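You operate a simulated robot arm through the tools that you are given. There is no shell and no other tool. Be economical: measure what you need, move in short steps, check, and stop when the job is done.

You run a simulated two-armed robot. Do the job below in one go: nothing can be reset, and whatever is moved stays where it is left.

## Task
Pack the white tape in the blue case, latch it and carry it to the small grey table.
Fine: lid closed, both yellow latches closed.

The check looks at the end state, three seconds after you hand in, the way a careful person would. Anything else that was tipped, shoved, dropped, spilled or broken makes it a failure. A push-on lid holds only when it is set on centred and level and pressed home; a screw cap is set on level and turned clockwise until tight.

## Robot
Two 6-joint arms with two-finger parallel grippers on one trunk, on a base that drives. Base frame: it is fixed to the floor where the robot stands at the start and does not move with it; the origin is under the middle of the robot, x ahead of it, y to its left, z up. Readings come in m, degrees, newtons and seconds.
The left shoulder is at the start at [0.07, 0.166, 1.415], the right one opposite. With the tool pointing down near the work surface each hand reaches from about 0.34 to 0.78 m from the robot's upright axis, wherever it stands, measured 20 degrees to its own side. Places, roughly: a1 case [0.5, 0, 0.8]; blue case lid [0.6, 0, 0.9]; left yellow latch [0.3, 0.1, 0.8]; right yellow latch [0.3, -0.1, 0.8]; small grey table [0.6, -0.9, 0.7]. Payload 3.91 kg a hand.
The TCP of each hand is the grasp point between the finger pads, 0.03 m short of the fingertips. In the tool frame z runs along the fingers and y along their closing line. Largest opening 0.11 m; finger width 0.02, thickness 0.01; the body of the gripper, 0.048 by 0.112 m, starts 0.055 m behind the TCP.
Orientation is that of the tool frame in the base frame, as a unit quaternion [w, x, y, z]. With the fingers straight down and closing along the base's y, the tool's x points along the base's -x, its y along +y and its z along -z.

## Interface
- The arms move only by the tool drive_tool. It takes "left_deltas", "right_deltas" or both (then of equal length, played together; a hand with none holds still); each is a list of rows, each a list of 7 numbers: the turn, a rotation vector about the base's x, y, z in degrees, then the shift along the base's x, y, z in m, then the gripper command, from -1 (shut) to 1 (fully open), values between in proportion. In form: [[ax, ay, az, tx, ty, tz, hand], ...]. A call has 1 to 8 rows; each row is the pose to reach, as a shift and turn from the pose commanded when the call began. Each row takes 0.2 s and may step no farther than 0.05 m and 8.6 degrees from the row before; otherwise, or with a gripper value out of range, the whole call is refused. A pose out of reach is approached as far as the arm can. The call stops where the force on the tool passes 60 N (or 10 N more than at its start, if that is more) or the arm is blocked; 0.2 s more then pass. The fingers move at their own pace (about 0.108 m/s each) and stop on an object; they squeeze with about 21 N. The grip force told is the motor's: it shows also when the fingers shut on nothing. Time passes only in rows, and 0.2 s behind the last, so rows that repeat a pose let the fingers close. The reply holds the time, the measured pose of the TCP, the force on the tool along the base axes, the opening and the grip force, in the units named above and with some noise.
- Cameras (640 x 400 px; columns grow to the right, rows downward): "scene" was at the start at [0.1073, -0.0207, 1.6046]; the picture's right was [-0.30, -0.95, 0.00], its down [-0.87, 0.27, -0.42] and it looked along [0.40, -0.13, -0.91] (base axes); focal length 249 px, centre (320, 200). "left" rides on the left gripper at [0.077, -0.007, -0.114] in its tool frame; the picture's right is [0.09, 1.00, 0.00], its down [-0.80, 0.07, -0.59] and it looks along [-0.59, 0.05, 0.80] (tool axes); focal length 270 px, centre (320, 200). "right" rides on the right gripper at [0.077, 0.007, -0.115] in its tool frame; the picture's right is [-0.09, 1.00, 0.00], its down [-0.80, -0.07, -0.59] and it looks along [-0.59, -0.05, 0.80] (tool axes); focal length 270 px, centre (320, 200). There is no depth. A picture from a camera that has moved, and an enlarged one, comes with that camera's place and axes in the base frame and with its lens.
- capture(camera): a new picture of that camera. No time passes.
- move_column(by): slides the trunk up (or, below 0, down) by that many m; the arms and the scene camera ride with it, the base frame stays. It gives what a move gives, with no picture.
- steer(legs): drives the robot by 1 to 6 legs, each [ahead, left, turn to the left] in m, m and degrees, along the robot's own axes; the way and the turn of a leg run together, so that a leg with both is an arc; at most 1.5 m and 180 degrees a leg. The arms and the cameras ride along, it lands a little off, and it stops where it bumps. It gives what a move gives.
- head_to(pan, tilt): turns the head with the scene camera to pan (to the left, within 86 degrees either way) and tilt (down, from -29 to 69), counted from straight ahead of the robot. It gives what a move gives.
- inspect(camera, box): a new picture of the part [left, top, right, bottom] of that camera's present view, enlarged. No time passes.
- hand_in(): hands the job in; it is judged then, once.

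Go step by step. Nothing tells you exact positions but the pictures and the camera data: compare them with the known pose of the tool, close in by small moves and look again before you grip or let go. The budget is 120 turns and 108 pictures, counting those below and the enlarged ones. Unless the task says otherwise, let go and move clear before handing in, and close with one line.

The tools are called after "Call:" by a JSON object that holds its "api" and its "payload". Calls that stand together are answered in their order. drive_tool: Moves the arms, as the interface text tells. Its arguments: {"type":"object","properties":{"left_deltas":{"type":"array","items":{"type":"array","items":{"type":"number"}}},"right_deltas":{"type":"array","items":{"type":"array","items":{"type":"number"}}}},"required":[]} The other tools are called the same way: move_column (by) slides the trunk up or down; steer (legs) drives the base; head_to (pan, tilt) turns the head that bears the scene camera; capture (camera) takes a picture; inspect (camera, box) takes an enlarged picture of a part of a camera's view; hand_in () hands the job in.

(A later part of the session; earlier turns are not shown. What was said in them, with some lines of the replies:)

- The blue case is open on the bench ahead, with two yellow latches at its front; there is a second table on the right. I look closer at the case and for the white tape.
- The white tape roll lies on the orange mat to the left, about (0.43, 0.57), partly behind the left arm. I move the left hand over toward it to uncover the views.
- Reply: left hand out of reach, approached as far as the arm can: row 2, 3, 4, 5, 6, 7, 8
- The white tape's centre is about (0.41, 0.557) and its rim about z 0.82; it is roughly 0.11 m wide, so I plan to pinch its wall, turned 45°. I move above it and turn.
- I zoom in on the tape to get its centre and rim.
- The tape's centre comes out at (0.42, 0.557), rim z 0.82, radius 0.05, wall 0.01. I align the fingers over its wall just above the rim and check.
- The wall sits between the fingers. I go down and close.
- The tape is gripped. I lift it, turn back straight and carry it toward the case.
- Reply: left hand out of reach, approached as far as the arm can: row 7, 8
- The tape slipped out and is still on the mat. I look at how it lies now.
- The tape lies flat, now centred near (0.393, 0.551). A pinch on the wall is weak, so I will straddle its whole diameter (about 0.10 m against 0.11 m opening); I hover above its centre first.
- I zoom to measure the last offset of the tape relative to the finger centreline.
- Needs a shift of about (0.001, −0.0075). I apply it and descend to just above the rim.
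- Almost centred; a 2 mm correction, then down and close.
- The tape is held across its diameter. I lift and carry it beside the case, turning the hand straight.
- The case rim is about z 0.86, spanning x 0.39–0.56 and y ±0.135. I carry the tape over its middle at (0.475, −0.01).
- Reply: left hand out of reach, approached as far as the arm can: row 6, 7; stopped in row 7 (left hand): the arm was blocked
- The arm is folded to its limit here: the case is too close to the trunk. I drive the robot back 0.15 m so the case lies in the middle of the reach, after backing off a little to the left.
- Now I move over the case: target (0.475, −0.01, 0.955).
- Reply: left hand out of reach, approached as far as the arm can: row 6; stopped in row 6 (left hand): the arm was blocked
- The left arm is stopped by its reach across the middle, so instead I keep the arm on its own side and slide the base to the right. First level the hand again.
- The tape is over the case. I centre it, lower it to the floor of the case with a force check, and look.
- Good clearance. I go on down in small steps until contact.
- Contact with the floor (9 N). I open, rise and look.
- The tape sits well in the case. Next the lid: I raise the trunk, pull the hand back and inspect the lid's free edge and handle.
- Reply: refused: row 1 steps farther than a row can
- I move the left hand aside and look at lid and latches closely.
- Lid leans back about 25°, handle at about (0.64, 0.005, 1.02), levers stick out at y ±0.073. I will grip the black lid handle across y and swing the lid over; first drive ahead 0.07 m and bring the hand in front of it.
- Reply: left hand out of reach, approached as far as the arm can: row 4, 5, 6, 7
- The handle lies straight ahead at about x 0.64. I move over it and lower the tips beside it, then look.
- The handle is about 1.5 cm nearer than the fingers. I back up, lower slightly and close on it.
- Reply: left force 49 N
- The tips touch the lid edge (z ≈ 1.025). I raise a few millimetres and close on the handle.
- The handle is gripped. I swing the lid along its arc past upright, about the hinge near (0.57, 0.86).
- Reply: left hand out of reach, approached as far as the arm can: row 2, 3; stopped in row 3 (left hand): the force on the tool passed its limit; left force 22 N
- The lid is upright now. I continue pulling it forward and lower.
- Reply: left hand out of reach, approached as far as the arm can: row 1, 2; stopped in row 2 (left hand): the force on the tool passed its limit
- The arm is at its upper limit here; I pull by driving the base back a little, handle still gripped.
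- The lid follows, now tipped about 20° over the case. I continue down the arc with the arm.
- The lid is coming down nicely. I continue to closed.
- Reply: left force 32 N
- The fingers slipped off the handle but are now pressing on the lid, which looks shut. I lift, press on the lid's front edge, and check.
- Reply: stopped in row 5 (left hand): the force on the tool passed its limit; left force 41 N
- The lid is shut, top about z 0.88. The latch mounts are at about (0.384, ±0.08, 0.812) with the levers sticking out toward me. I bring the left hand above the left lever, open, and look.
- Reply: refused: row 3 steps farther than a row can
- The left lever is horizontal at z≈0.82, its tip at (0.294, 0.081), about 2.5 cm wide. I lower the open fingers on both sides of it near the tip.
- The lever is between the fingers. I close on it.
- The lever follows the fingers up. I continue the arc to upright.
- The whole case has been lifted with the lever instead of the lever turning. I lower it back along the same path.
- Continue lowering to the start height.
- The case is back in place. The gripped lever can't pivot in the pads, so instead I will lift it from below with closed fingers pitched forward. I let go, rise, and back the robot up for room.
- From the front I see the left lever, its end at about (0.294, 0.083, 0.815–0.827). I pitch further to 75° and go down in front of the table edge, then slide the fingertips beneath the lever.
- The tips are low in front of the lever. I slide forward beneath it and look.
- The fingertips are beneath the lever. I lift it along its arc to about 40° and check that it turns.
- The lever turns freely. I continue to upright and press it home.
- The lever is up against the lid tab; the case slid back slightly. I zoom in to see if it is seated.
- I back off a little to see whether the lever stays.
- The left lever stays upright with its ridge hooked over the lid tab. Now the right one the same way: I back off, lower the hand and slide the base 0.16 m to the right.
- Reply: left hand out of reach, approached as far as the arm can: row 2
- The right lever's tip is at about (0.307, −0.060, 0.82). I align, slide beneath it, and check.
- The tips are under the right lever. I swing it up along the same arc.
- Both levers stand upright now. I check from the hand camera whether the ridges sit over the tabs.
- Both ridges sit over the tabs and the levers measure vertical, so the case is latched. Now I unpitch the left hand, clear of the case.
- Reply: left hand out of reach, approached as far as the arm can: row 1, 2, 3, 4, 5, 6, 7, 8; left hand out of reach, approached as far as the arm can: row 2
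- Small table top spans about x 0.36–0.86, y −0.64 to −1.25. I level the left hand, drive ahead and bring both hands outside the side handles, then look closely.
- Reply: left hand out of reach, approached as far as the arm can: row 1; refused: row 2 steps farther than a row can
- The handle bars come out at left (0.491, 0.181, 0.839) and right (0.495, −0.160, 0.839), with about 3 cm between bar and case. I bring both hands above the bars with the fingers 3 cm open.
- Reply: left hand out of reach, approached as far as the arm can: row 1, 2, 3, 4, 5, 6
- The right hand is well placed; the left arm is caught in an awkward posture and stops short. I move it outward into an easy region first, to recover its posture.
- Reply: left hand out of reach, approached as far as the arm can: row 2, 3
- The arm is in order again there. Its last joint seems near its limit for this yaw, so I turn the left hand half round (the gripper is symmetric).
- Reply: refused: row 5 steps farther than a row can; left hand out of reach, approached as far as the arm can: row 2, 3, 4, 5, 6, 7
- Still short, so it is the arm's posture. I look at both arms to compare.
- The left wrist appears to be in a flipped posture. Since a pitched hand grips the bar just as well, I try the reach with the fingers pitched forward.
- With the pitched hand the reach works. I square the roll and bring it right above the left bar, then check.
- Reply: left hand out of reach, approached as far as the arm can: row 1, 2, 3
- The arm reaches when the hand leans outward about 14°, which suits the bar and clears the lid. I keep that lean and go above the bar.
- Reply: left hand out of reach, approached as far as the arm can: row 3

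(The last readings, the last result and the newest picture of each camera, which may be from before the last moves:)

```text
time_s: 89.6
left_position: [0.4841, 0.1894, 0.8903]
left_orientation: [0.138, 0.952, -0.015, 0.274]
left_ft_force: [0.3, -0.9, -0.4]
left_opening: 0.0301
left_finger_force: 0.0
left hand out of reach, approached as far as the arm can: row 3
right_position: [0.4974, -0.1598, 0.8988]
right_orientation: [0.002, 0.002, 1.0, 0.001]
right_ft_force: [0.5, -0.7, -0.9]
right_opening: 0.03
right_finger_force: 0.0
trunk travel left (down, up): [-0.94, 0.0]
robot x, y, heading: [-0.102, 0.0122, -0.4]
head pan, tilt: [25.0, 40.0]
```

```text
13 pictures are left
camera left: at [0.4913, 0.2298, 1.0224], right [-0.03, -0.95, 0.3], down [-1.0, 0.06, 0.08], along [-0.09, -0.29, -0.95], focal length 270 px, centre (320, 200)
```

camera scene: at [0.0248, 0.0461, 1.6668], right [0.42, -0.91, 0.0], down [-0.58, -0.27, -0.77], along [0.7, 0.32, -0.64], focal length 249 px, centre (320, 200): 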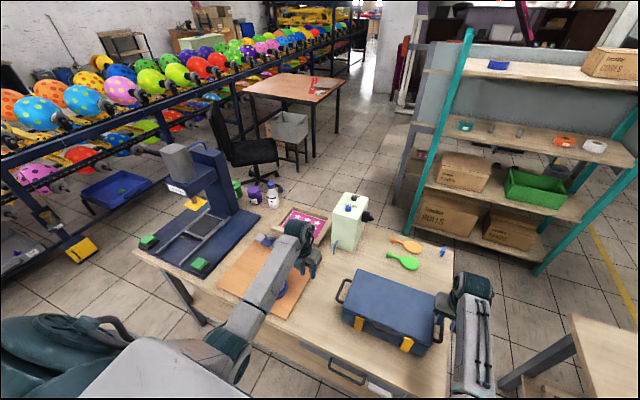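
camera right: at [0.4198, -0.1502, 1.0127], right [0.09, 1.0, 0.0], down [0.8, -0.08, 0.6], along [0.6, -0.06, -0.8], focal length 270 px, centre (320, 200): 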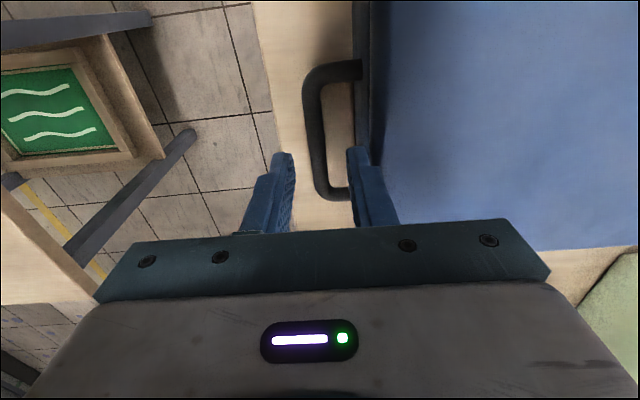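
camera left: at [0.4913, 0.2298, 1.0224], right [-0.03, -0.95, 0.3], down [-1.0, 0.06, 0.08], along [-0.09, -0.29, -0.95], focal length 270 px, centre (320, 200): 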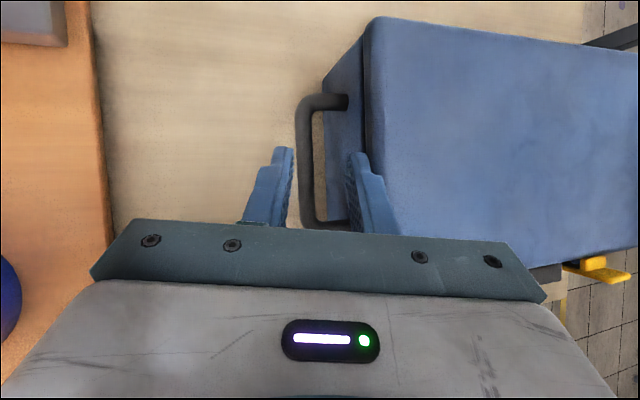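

The bar will run between the left fingers when lowered. I lower both hands onto their bars together.

Call:
{"api": "drive_tool", "payload": {"left_deltas": [[0, 0, 0, 0, -0.001, -0.01, -0.45], [0, 0, 0, 0.001, -0.002, -0.02, -0.45], [0, 0, 0, 0.001, -0.004, -0.03, -0.45], [0, 0, 0, 0.001, -0.004, -0.037, -0.45]], "right_deltas": [[0, 0, 0, 0, -0.001, -0.015, -0.45], [0, 0, 0, -0.001, -0.001, -0.03, -0.45], [0, 0, 0, -0.002, -0.001, -0.043, -0.45], [0, 0, 0, -0.002, -0.001, -0.051, -0.45]]}}

Call:
{"api": "capture", "payload": {"camera": "left"}}

Call:
{"api": "capture", "payload": {"camera": "right"}}

```text
time_s: 90.6
left_position: [0.486, 0.1852, 0.8539]
left_orientation: [0.133, 0.953, -0.014, 0.273]
left_ft_force: [0.7, 0.9, 0.2]
left_opening: 0.0301
left_finger_force: 0.0
right_position: [0.4946, -0.1591, 0.8478]
right_orientation: [0.003, 0.003, 1.0, 0.002]
right_ft_force: [0.9, -0.4, 0.0]
right_opening: 0.0305
right_finger_force: 0.1
trunk travel left (down, up): [-0.94, 0.0]
robot x, y, heading: [-0.1032, 0.0131, -0.1]
head pan, tilt: [25.0, 40.0]
```

```text
12 pictures are left
camera left: at [0.4924, 0.2258, 0.9861], right [-0.03, -0.96, 0.29], down [-1.0, 0.05, 0.08], along [-0.09, -0.29, -0.95], focal length 270 px, centre (320, 200)
```

left: 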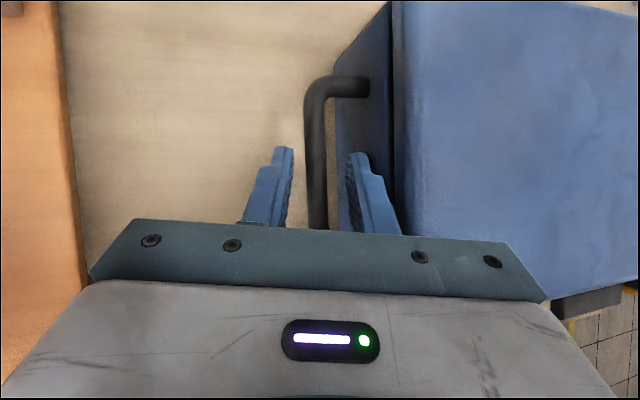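

```text
11 pictures are left
camera right: at [0.4176, -0.1515, 0.9616], right [0.09, 1.0, 0.0], down [0.8, -0.08, 0.6], along [0.6, -0.05, -0.8], focal length 270 px, centre (320, 200)
```

right: 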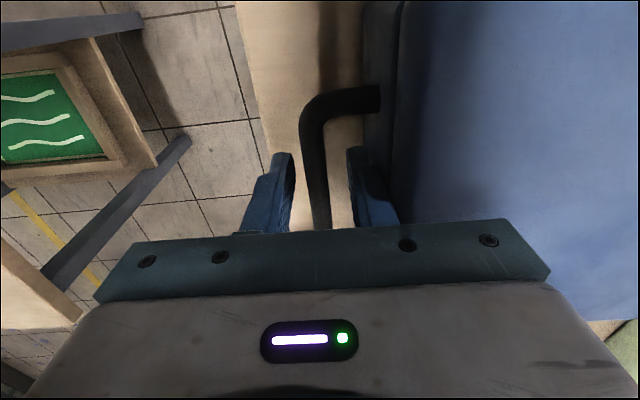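

Both bars lie between the fingers. I close both hands and lift a little.

Call:
{"api": "drive_tool", "payload": {"left_deltas": [[0, 0, 0, 0, 0, 0, -1], [0, 0, 0, 0, 0, 0, -1], [0, 0, 0, 0, 0, 0, -1], [0, 0, 0, 0, 0, 0.01, -1], [0, 0, 0, 0, 0, 0.02, -1], [0, 0, 0, 0, 0.001, 0.03, -1], [0, 0, 0, 0, 0.001, 0.04, -1]], "right_deltas": [[0, 0, 0, 0, 0, 0, -1], [0, 0, 0, 0, 0, 0, -1], [0, 0, 0, 0, 0, 0, -1], [0, 0, 0, 0, 0, 0.01, -1], [0, 0, 0, 0, 0, 0.02, -1], [0, 0, 0, 0, 0.001, 0.03, -1], [0, 0, 0, 0, 0.001, 0.04, -1]]}}

Call:
{"api": "inspect", "payload": {"camera": "scene", "box": [270, 210, 510, 390]}}

```text
time_s: 92.2
left_position: [0.4884, 0.1889, 0.8931]
left_orientation: [0.139, 0.952, -0.016, 0.272]
left_ft_force: [2.6, 8.6, -6.0]
left_opening: 0.0141
left_finger_force: 21.2
left hand out of reach, approached as far as the arm can: row 7
right_position: [0.4955, -0.1597, 0.8866]
right_orientation: [0.002, 0.003, 1.0, 0.002]
right_ft_force: [-2.9, -8.9, -6.3]
right_opening: 0.0124
right_finger_force: 20.9
trunk travel left (down, up): [-0.94, 0.0]
robot x, y, heading: [-0.1029, 0.0134, -0.3]
head pan, tilt: [25.0, 40.0]
```

```text
2.22 times, centred on (390, 300) of scene
camera zoom: at [0.0274, 0.046, 1.6665], right [0.42, -0.91, 0.0], down [-0.59, -0.27, -0.77], along [0.69, 0.32, -0.64], focal length 554 px, centre (164, -22)
```

zoom: 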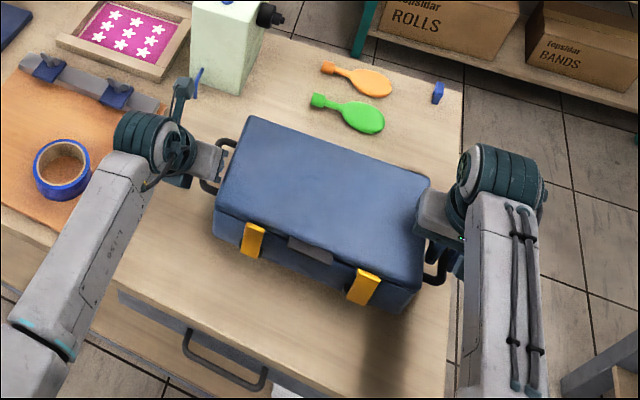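

The case hangs level between both hands (about 12 N in all). I drive back, sideways, then check before approaching the small table.

Call:
{"api": "steer", "payload": {"legs": [[-0.4, 0, 0], [0, -0.915, 0]]}}

Call:
{"api": "head_to", "payload": {"pan": 0, "tilt": 45}}

Call:
{"api": "capture", "payload": {"camera": "scene"}}

```text
time_s: 99.2
left_position: [0.0702, -0.7448, 0.8923]
left_orientation: [0.142, 0.952, -0.027, 0.271]
left_ft_force: [3.8, -14.9, -6.3]
left_opening: 0.0138
left_finger_force: 20.7
right_position: [0.0695, -1.0914, 0.8864]
right_orientation: [0.001, 0.014, 1.0, 0.001]
right_ft_force: [-2.2, 14.7, -6.1]
right_opening: 0.0122
right_finger_force: 20.6
trunk travel left (down, up): [-0.94, 0.0]
robot x, y, heading: [-0.5232, -0.9072, -1.7]
head pan, tilt: [25.0, 40.0]
```

```text
time_s: 100.1
left_position: [0.0694, -0.7447, 0.8936]
left_orientation: [0.143, 0.952, -0.027, 0.271]
left_ft_force: [2.3, -2.7, -6.4]
left_opening: 0.0141
left_finger_force: 21.1
right_position: [0.0682, -1.0913, 0.886]
right_orientation: [0.002, 0.014, 1.0, 0.003]
right_ft_force: [-2.6, 2.1, -6.2]
right_opening: 0.0119
right_finger_force: 21.1
trunk travel left (down, up): [-0.94, 0.0]
robot x, y, heading: [-0.5292, -0.9044, -1.5]
head pan, tilt: [0.0, 45.0]
```

```text
9 pictures are left
camera scene: at [-0.391, -0.9124, 1.6593], right [-0.03, -1.0, 0.0], down [-0.71, 0.02, -0.71], along [0.71, -0.02, -0.71], focal length 249 px, centre (320, 200)
```

scene: 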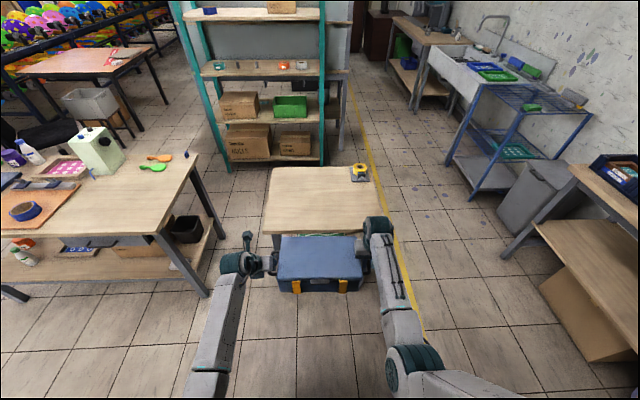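

The small table is straight ahead and clear, with the tape dispenser in its far right corner. I straighten and drive ahead 0.51 m so the case comes over its middle.

Call:
{"api": "steer", "payload": {"legs": [[0, 0, 1.5], [0.51, 0, 0]]}}

Call:
{"api": "head_to", "payload": {"pan": 0, "tilt": 60}}

Call:
{"api": "capture", "payload": {"camera": "scene"}}

```text
time_s: 103.4
left_position: [0.577, -0.7329, 0.8936]
left_orientation: [0.139, 0.952, -0.016, 0.273]
left_ft_force: [3.4, -3.3, -6.0]
left_opening: 0.0138
left_finger_force: 21.1
right_position: [0.5842, -1.0805, 0.8868]
right_orientation: [0.0, 0.002, 1.0, 0.002]
right_ft_force: [-2.5, 4.5, -5.9]
right_opening: 0.0119
right_finger_force: 20.8
trunk travel left (down, up): [-0.94, 0.0]
robot x, y, heading: [-0.0124, -0.9107, -0.1]
head pan, tilt: [0.0, 45.0]
```

```text
time_s: 104.2
left_position: [0.577, -0.7331, 0.8921]
left_orientation: [0.139, 0.952, -0.016, 0.272]
left_ft_force: [2.2, -1.0, -6.6]
left_opening: 0.014
left_finger_force: 20.4
right_position: [0.5855, -1.0802, 0.8852]
right_orientation: [0.0, 0.002, 1.0, 0.002]
right_ft_force: [-2.4, 2.0, -6.1]
right_opening: 0.012
right_finger_force: 20.6
trunk travel left (down, up): [-0.94, 0.0]
robot x, y, heading: [-0.0126, -0.9071, -0.1]
head pan, tilt: [0.0, 60.0]
```

```text
8 pictures are left
camera scene: at [0.1065, -0.9112, 1.6398], right [-0.01, -1.0, 0.0], down [-0.87, 0.01, -0.5], along [0.5, 0.0, -0.87], focal length 249 px, centre (320, 200)
```

scene: 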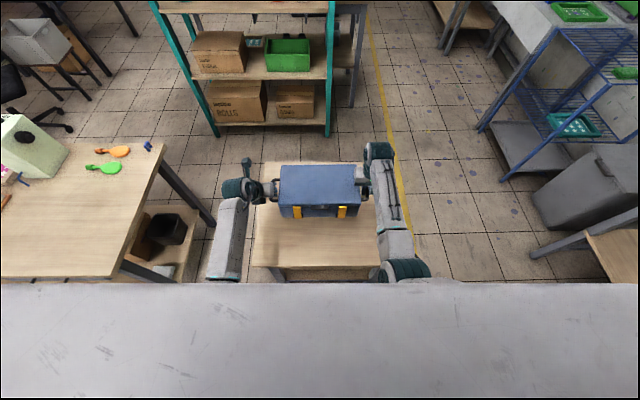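

The case is over the table. I lower the trunk in steps, watching the force.

Call:
{"api": "move_column", "payload": {"by": -0.09}}

Call:
{"api": "move_column", "payload": {"by": -0.012}}

Call:
{"api": "inspect", "payload": {"camera": "scene", "box": [230, 140, 410, 270]}}

```text
time_s: 105.4
left_position: [0.5762, -0.7324, 0.8021]
left_orientation: [0.14, 0.952, -0.016, 0.272]
left_ft_force: [3.5, -0.9, -6.6]
left_opening: 0.0142
left_finger_force: 21.1
right_position: [0.5836, -1.0815, 0.7962]
right_orientation: [0.001, 0.003, 1.0, 0.002]
right_ft_force: [-2.9, 0.4, -7.0]
right_opening: 0.0121
right_finger_force: 20.7
trunk travel left (down, up): [-0.85, 0.09]
robot x, y, heading: [-0.0145, -0.9077, -0.3]
head pan, tilt: [0.0, 60.0]
```

```text
time_s: 106.0
left_position: [0.5763, -0.734, 0.7901]
left_orientation: [0.139, 0.952, -0.016, 0.272]
left_ft_force: [2.5, -1.2, -6.8]
left_opening: 0.0136
left_finger_force: 21.1
right_position: [0.5849, -1.0805, 0.7835]
right_orientation: [0.001, 0.002, 1.0, 0.002]
right_ft_force: [-2.9, 1.6, -6.7]
right_opening: 0.0121
right_finger_force: 20.8
trunk travel left (down, up): [-0.838, 0.102]
robot x, y, heading: [-0.0126, -0.9077, -0.2]
head pan, tilt: [0.0, 60.0]
```

```text
3.08 times, centred on (320, 205) of scene
camera zoom: at [0.1058, -0.9112, 1.5378], right [-0.01, -1.0, 0.0], down [-0.87, 0.01, -0.5], along [0.5, 0.0, -0.87], focal length 768 px, centre (320, 185)
```

zoom: 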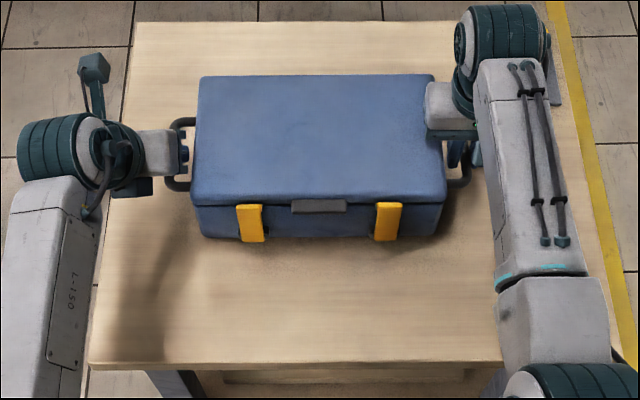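

Near the table top. I continue in small steps.

Call:
{"api": "move_column", "payload": {"by": -0.01}}

Call:
{"api": "move_column", "payload": {"by": -0.005}}

```text
time_s: 106.6
left_position: [0.5771, -0.7332, 0.7805]
left_orientation: [0.139, 0.952, -0.016, 0.272]
left_ft_force: [2.6, -1.2, -7.2]
left_opening: 0.0138
left_finger_force: 21.3
right_position: [0.5855, -1.081, 0.7737]
right_orientation: [0.001, 0.003, 1.0, 0.002]
right_ft_force: [-3.1, 1.4, -6.6]
right_opening: 0.0124
right_finger_force: 21.1
trunk travel left (down, up): [-0.828, 0.112]
robot x, y, heading: [-0.0154, -0.9123, -0.2]
head pan, tilt: [0.0, 60.0]
```

```text
time_s: 107.2
left_position: [0.5776, -0.7336, 0.7749]
left_orientation: [0.139, 0.952, -0.016, 0.272]
left_ft_force: [2.1, -1.6, -6.3]
left_opening: 0.0137
left_finger_force: 21.4
right_position: [0.5837, -1.0814, 0.7679]
right_orientation: [0.0, 0.002, 1.0, 0.002]
right_ft_force: [-2.2, 0.4, -5.5]
right_opening: 0.012
right_finger_force: 21.4
trunk travel left (down, up): [-0.823, 0.117]
robot x, y, heading: [-0.0097, -0.9102, -0.3]
head pan, tilt: [0.0, 60.0]
```

Call:
{"api": "move_column", "payload": {"by": -0.004}}

Call:
{"api": "move_column", "payload": {"by": -0.004}}

```text
time_s: 107.7
left_position: [0.5766, -0.732, 0.7745]
left_orientation: [0.138, 0.951, -0.016, 0.275]
left_ft_force: [3.2, 0.3, -1.0]
left_opening: 0.0141
left_finger_force: 20.5
right_position: [0.5839, -1.0801, 0.7673]
right_orientation: [0.004, 0.004, 1.0, 0.002]
right_ft_force: [-0.9, 0.9, 9.6]
right_opening: 0.0122
right_finger_force: 21.1
trunk travel left (down, up): [-0.819, 0.121]
robot x, y, heading: [-0.0127, -0.9067, -0.4]
head pan, tilt: [0.0, 60.0]
```

```text
time_s: 108.2
left_position: [0.5752, -0.7325, 0.7734]
left_orientation: [0.139, 0.95, -0.017, 0.278]
left_ft_force: [3.1, 0.0, 17.8]
left_opening: 0.0143
left_finger_force: 21.3
right_position: [0.5819, -1.0798, 0.7637]
right_orientation: [0.005, 0.002, 1.0, 0.002]
right_ft_force: [7.9, 0.9, 16.1]
right_opening: 0.0122
right_finger_force: 21.1
trunk travel left (down, up): [-0.815, 0.125]
robot x, y, heading: [-0.0127, -0.9069, -0.2]
head pan, tilt: [0.0, 60.0]
```

The case stands on the table. I relieve the pressure, open both hands and withdraw upward.

Call:
{"api": "move_column", "payload": {"by": 0.005}}

Call:
{"api": "drive_tool", "payload": {"left_deltas": [[0, 0, 0, 0, 0, 0, -0.45], [0, 0, 0, 0, 0, 0, -0.45], [0, 0, 0, 0, 0.002, 0.015, -0.45], [0, 0, 0, 0, 0.006, 0.03, -0.45], [0, 0, 0, 0, 0.015, 0.045, -0.45], [0, 0, 0, 0, 0.04, 0.055, -0.45]], "right_deltas": [[0, 0, 0, 0, 0, 0, -0.45], [0, 0, 0, 0, 0, 0, -0.45], [0, 0, 0, 0, 0, 0.015, -0.45], [0, 0, 0, 0, 0, 0.03, -0.45], [0, 0, 0, 0, 0, 0.045, -0.45], [0, 0, 0, 0, -0.01, 0.075, -0.45]]}}

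Call:
{"api": "inspect", "payload": {"camera": "scene", "box": [230, 140, 410, 270]}}

```text
time_s: 108.8
left_position: [0.5761, -0.733, 0.7721]
left_orientation: [0.138, 0.952, -0.016, 0.271]
left_ft_force: [5.6, -1.2, 7.0]
left_opening: 0.0138
left_finger_force: 20.7
right_position: [0.5819, -1.0808, 0.7655]
right_orientation: [-0.001, 0.003, 1.0, 0.002]
right_ft_force: [-2.0, 3.6, -3.4]
right_opening: 0.0121
right_finger_force: 20.9
trunk travel left (down, up): [-0.82, 0.12]
robot x, y, heading: [-0.01, -0.9051, -0.5]
head pan, tilt: [0.0, 60.0]
```

```text
time_s: 110.2
left_position: [0.5736, -0.6923, 0.8296]
left_orientation: [0.138, 0.952, -0.015, 0.273]
left_ft_force: [-0.7, -0.2, 0.0]
left_opening: 0.0305
left_finger_force: 0.1
right_position: [0.5829, -1.0905, 0.8437]
right_orientation: [0.002, 0.003, 1.0, 0.001]
right_ft_force: [0.5, -0.6, 0.8]
right_opening: 0.0302
right_finger_force: 0.0
trunk travel left (down, up): [-0.82, 0.12]
robot x, y, heading: [-0.0137, -0.909, -0.3]
head pan, tilt: [0.0, 60.0]
```

```text
3.08 times, centred on (320, 205) of scene
camera zoom: at [0.1027, -0.9098, 1.5201], right [-0.01, -1.0, 0.0], down [-0.87, 0.0, -0.5], along [0.5, 0.0, -0.87], focal length 768 px, centre (320, 185)
```

zoom: 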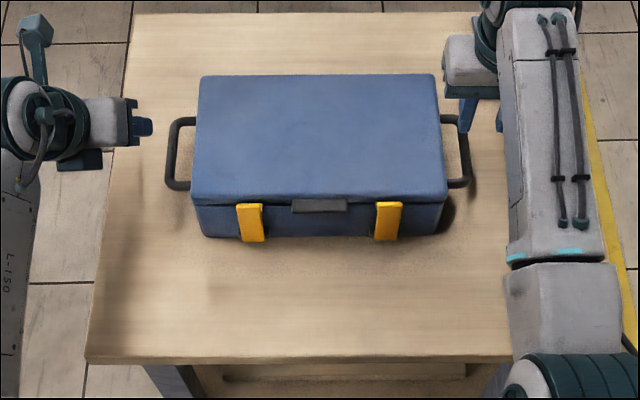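

The case is released and stands well on the table, latches up. I raise the trunk and back away, then take a last look.

Call:
{"api": "move_column", "payload": {"by": 0.1}}

Call:
{"api": "steer", "payload": {"legs": [[-0.3, 0, 0]]}}

Call:
{"api": "capture", "payload": {"camera": "scene"}}

Call:
{"api": "inspect", "payload": {"camera": "scene", "box": [270, 100, 370, 180]}}

```text
time_s: 111.5
left_position: [0.5749, -0.6926, 0.93]
left_orientation: [0.138, 0.952, -0.016, 0.273]
left_ft_force: [0.6, -0.3, 0.0]
left_opening: 0.0301
left_finger_force: 0.1
right_position: [0.5833, -1.0896, 0.9428]
right_orientation: [0.002, 0.003, 1.0, 0.001]
right_ft_force: [-0.4, 0.0, 0.7]
right_opening: 0.0302
right_finger_force: 0.1
trunk travel left (down, up): [-0.92, 0.02]
robot x, y, heading: [-0.0123, -0.9108, -0.4]
head pan, tilt: [0.0, 60.0]
```

```text
time_s: 113.5
left_position: [0.2729, -0.6911, 0.9281]
left_orientation: [0.138, 0.952, -0.016, 0.272]
left_ft_force: [-0.3, -0.4, -0.4]
left_opening: 0.0306
left_finger_force: 0.0
right_position: [0.2804, -1.0891, 0.9422]
right_orientation: [0.002, 0.004, 1.0, 0.002]
right_ft_force: [0.1, -1.0, 0.0]
right_opening: 0.0303
right_finger_force: 0.1
trunk travel left (down, up): [-0.92, 0.02]
robot x, y, heading: [-0.3186, -0.906, -0.7]
head pan, tilt: [0.0, 60.0]
```

```text
5 pictures are left
camera scene: at [-0.1979, -0.9094, 1.6198], right [-0.01, -1.0, 0.0], down [-0.87, 0.01, -0.5], along [0.5, 0.0, -0.87], focal length 249 px, centre (320, 200)
```

scene: 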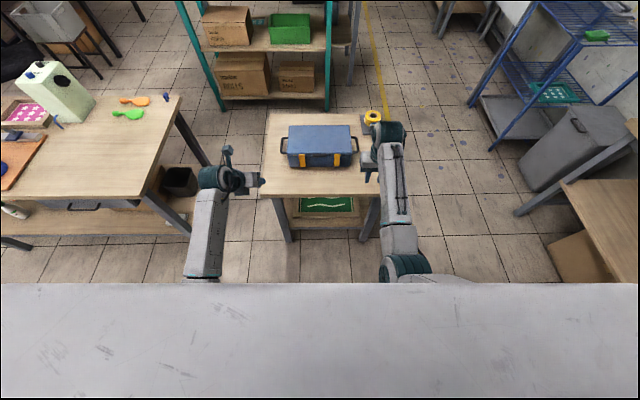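

```text
5.00 times, centred on (320, 140) of scene
camera zoom: at [-0.1979, -0.9094, 1.6198], right [-0.01, -1.0, 0.0], down [-0.87, 0.01, -0.5], along [0.5, 0.0, -0.87], focal length 1247 px, centre (320, 500)
```

zoom: 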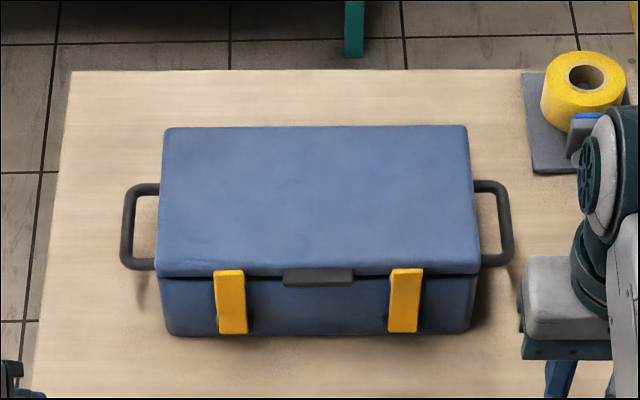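

The case stands on the small table with the lid shut and both yellow levers upright over the lid tabs. Everything else is where it was, and both hands are clear.

Call:
{"api": "hand_in", "payload": {}}

```text
The job is handed in.
```

The white tape is in the blue case, the lid is shut with both yellow latches closed, and the case is standing on the small table. The job is handed in.
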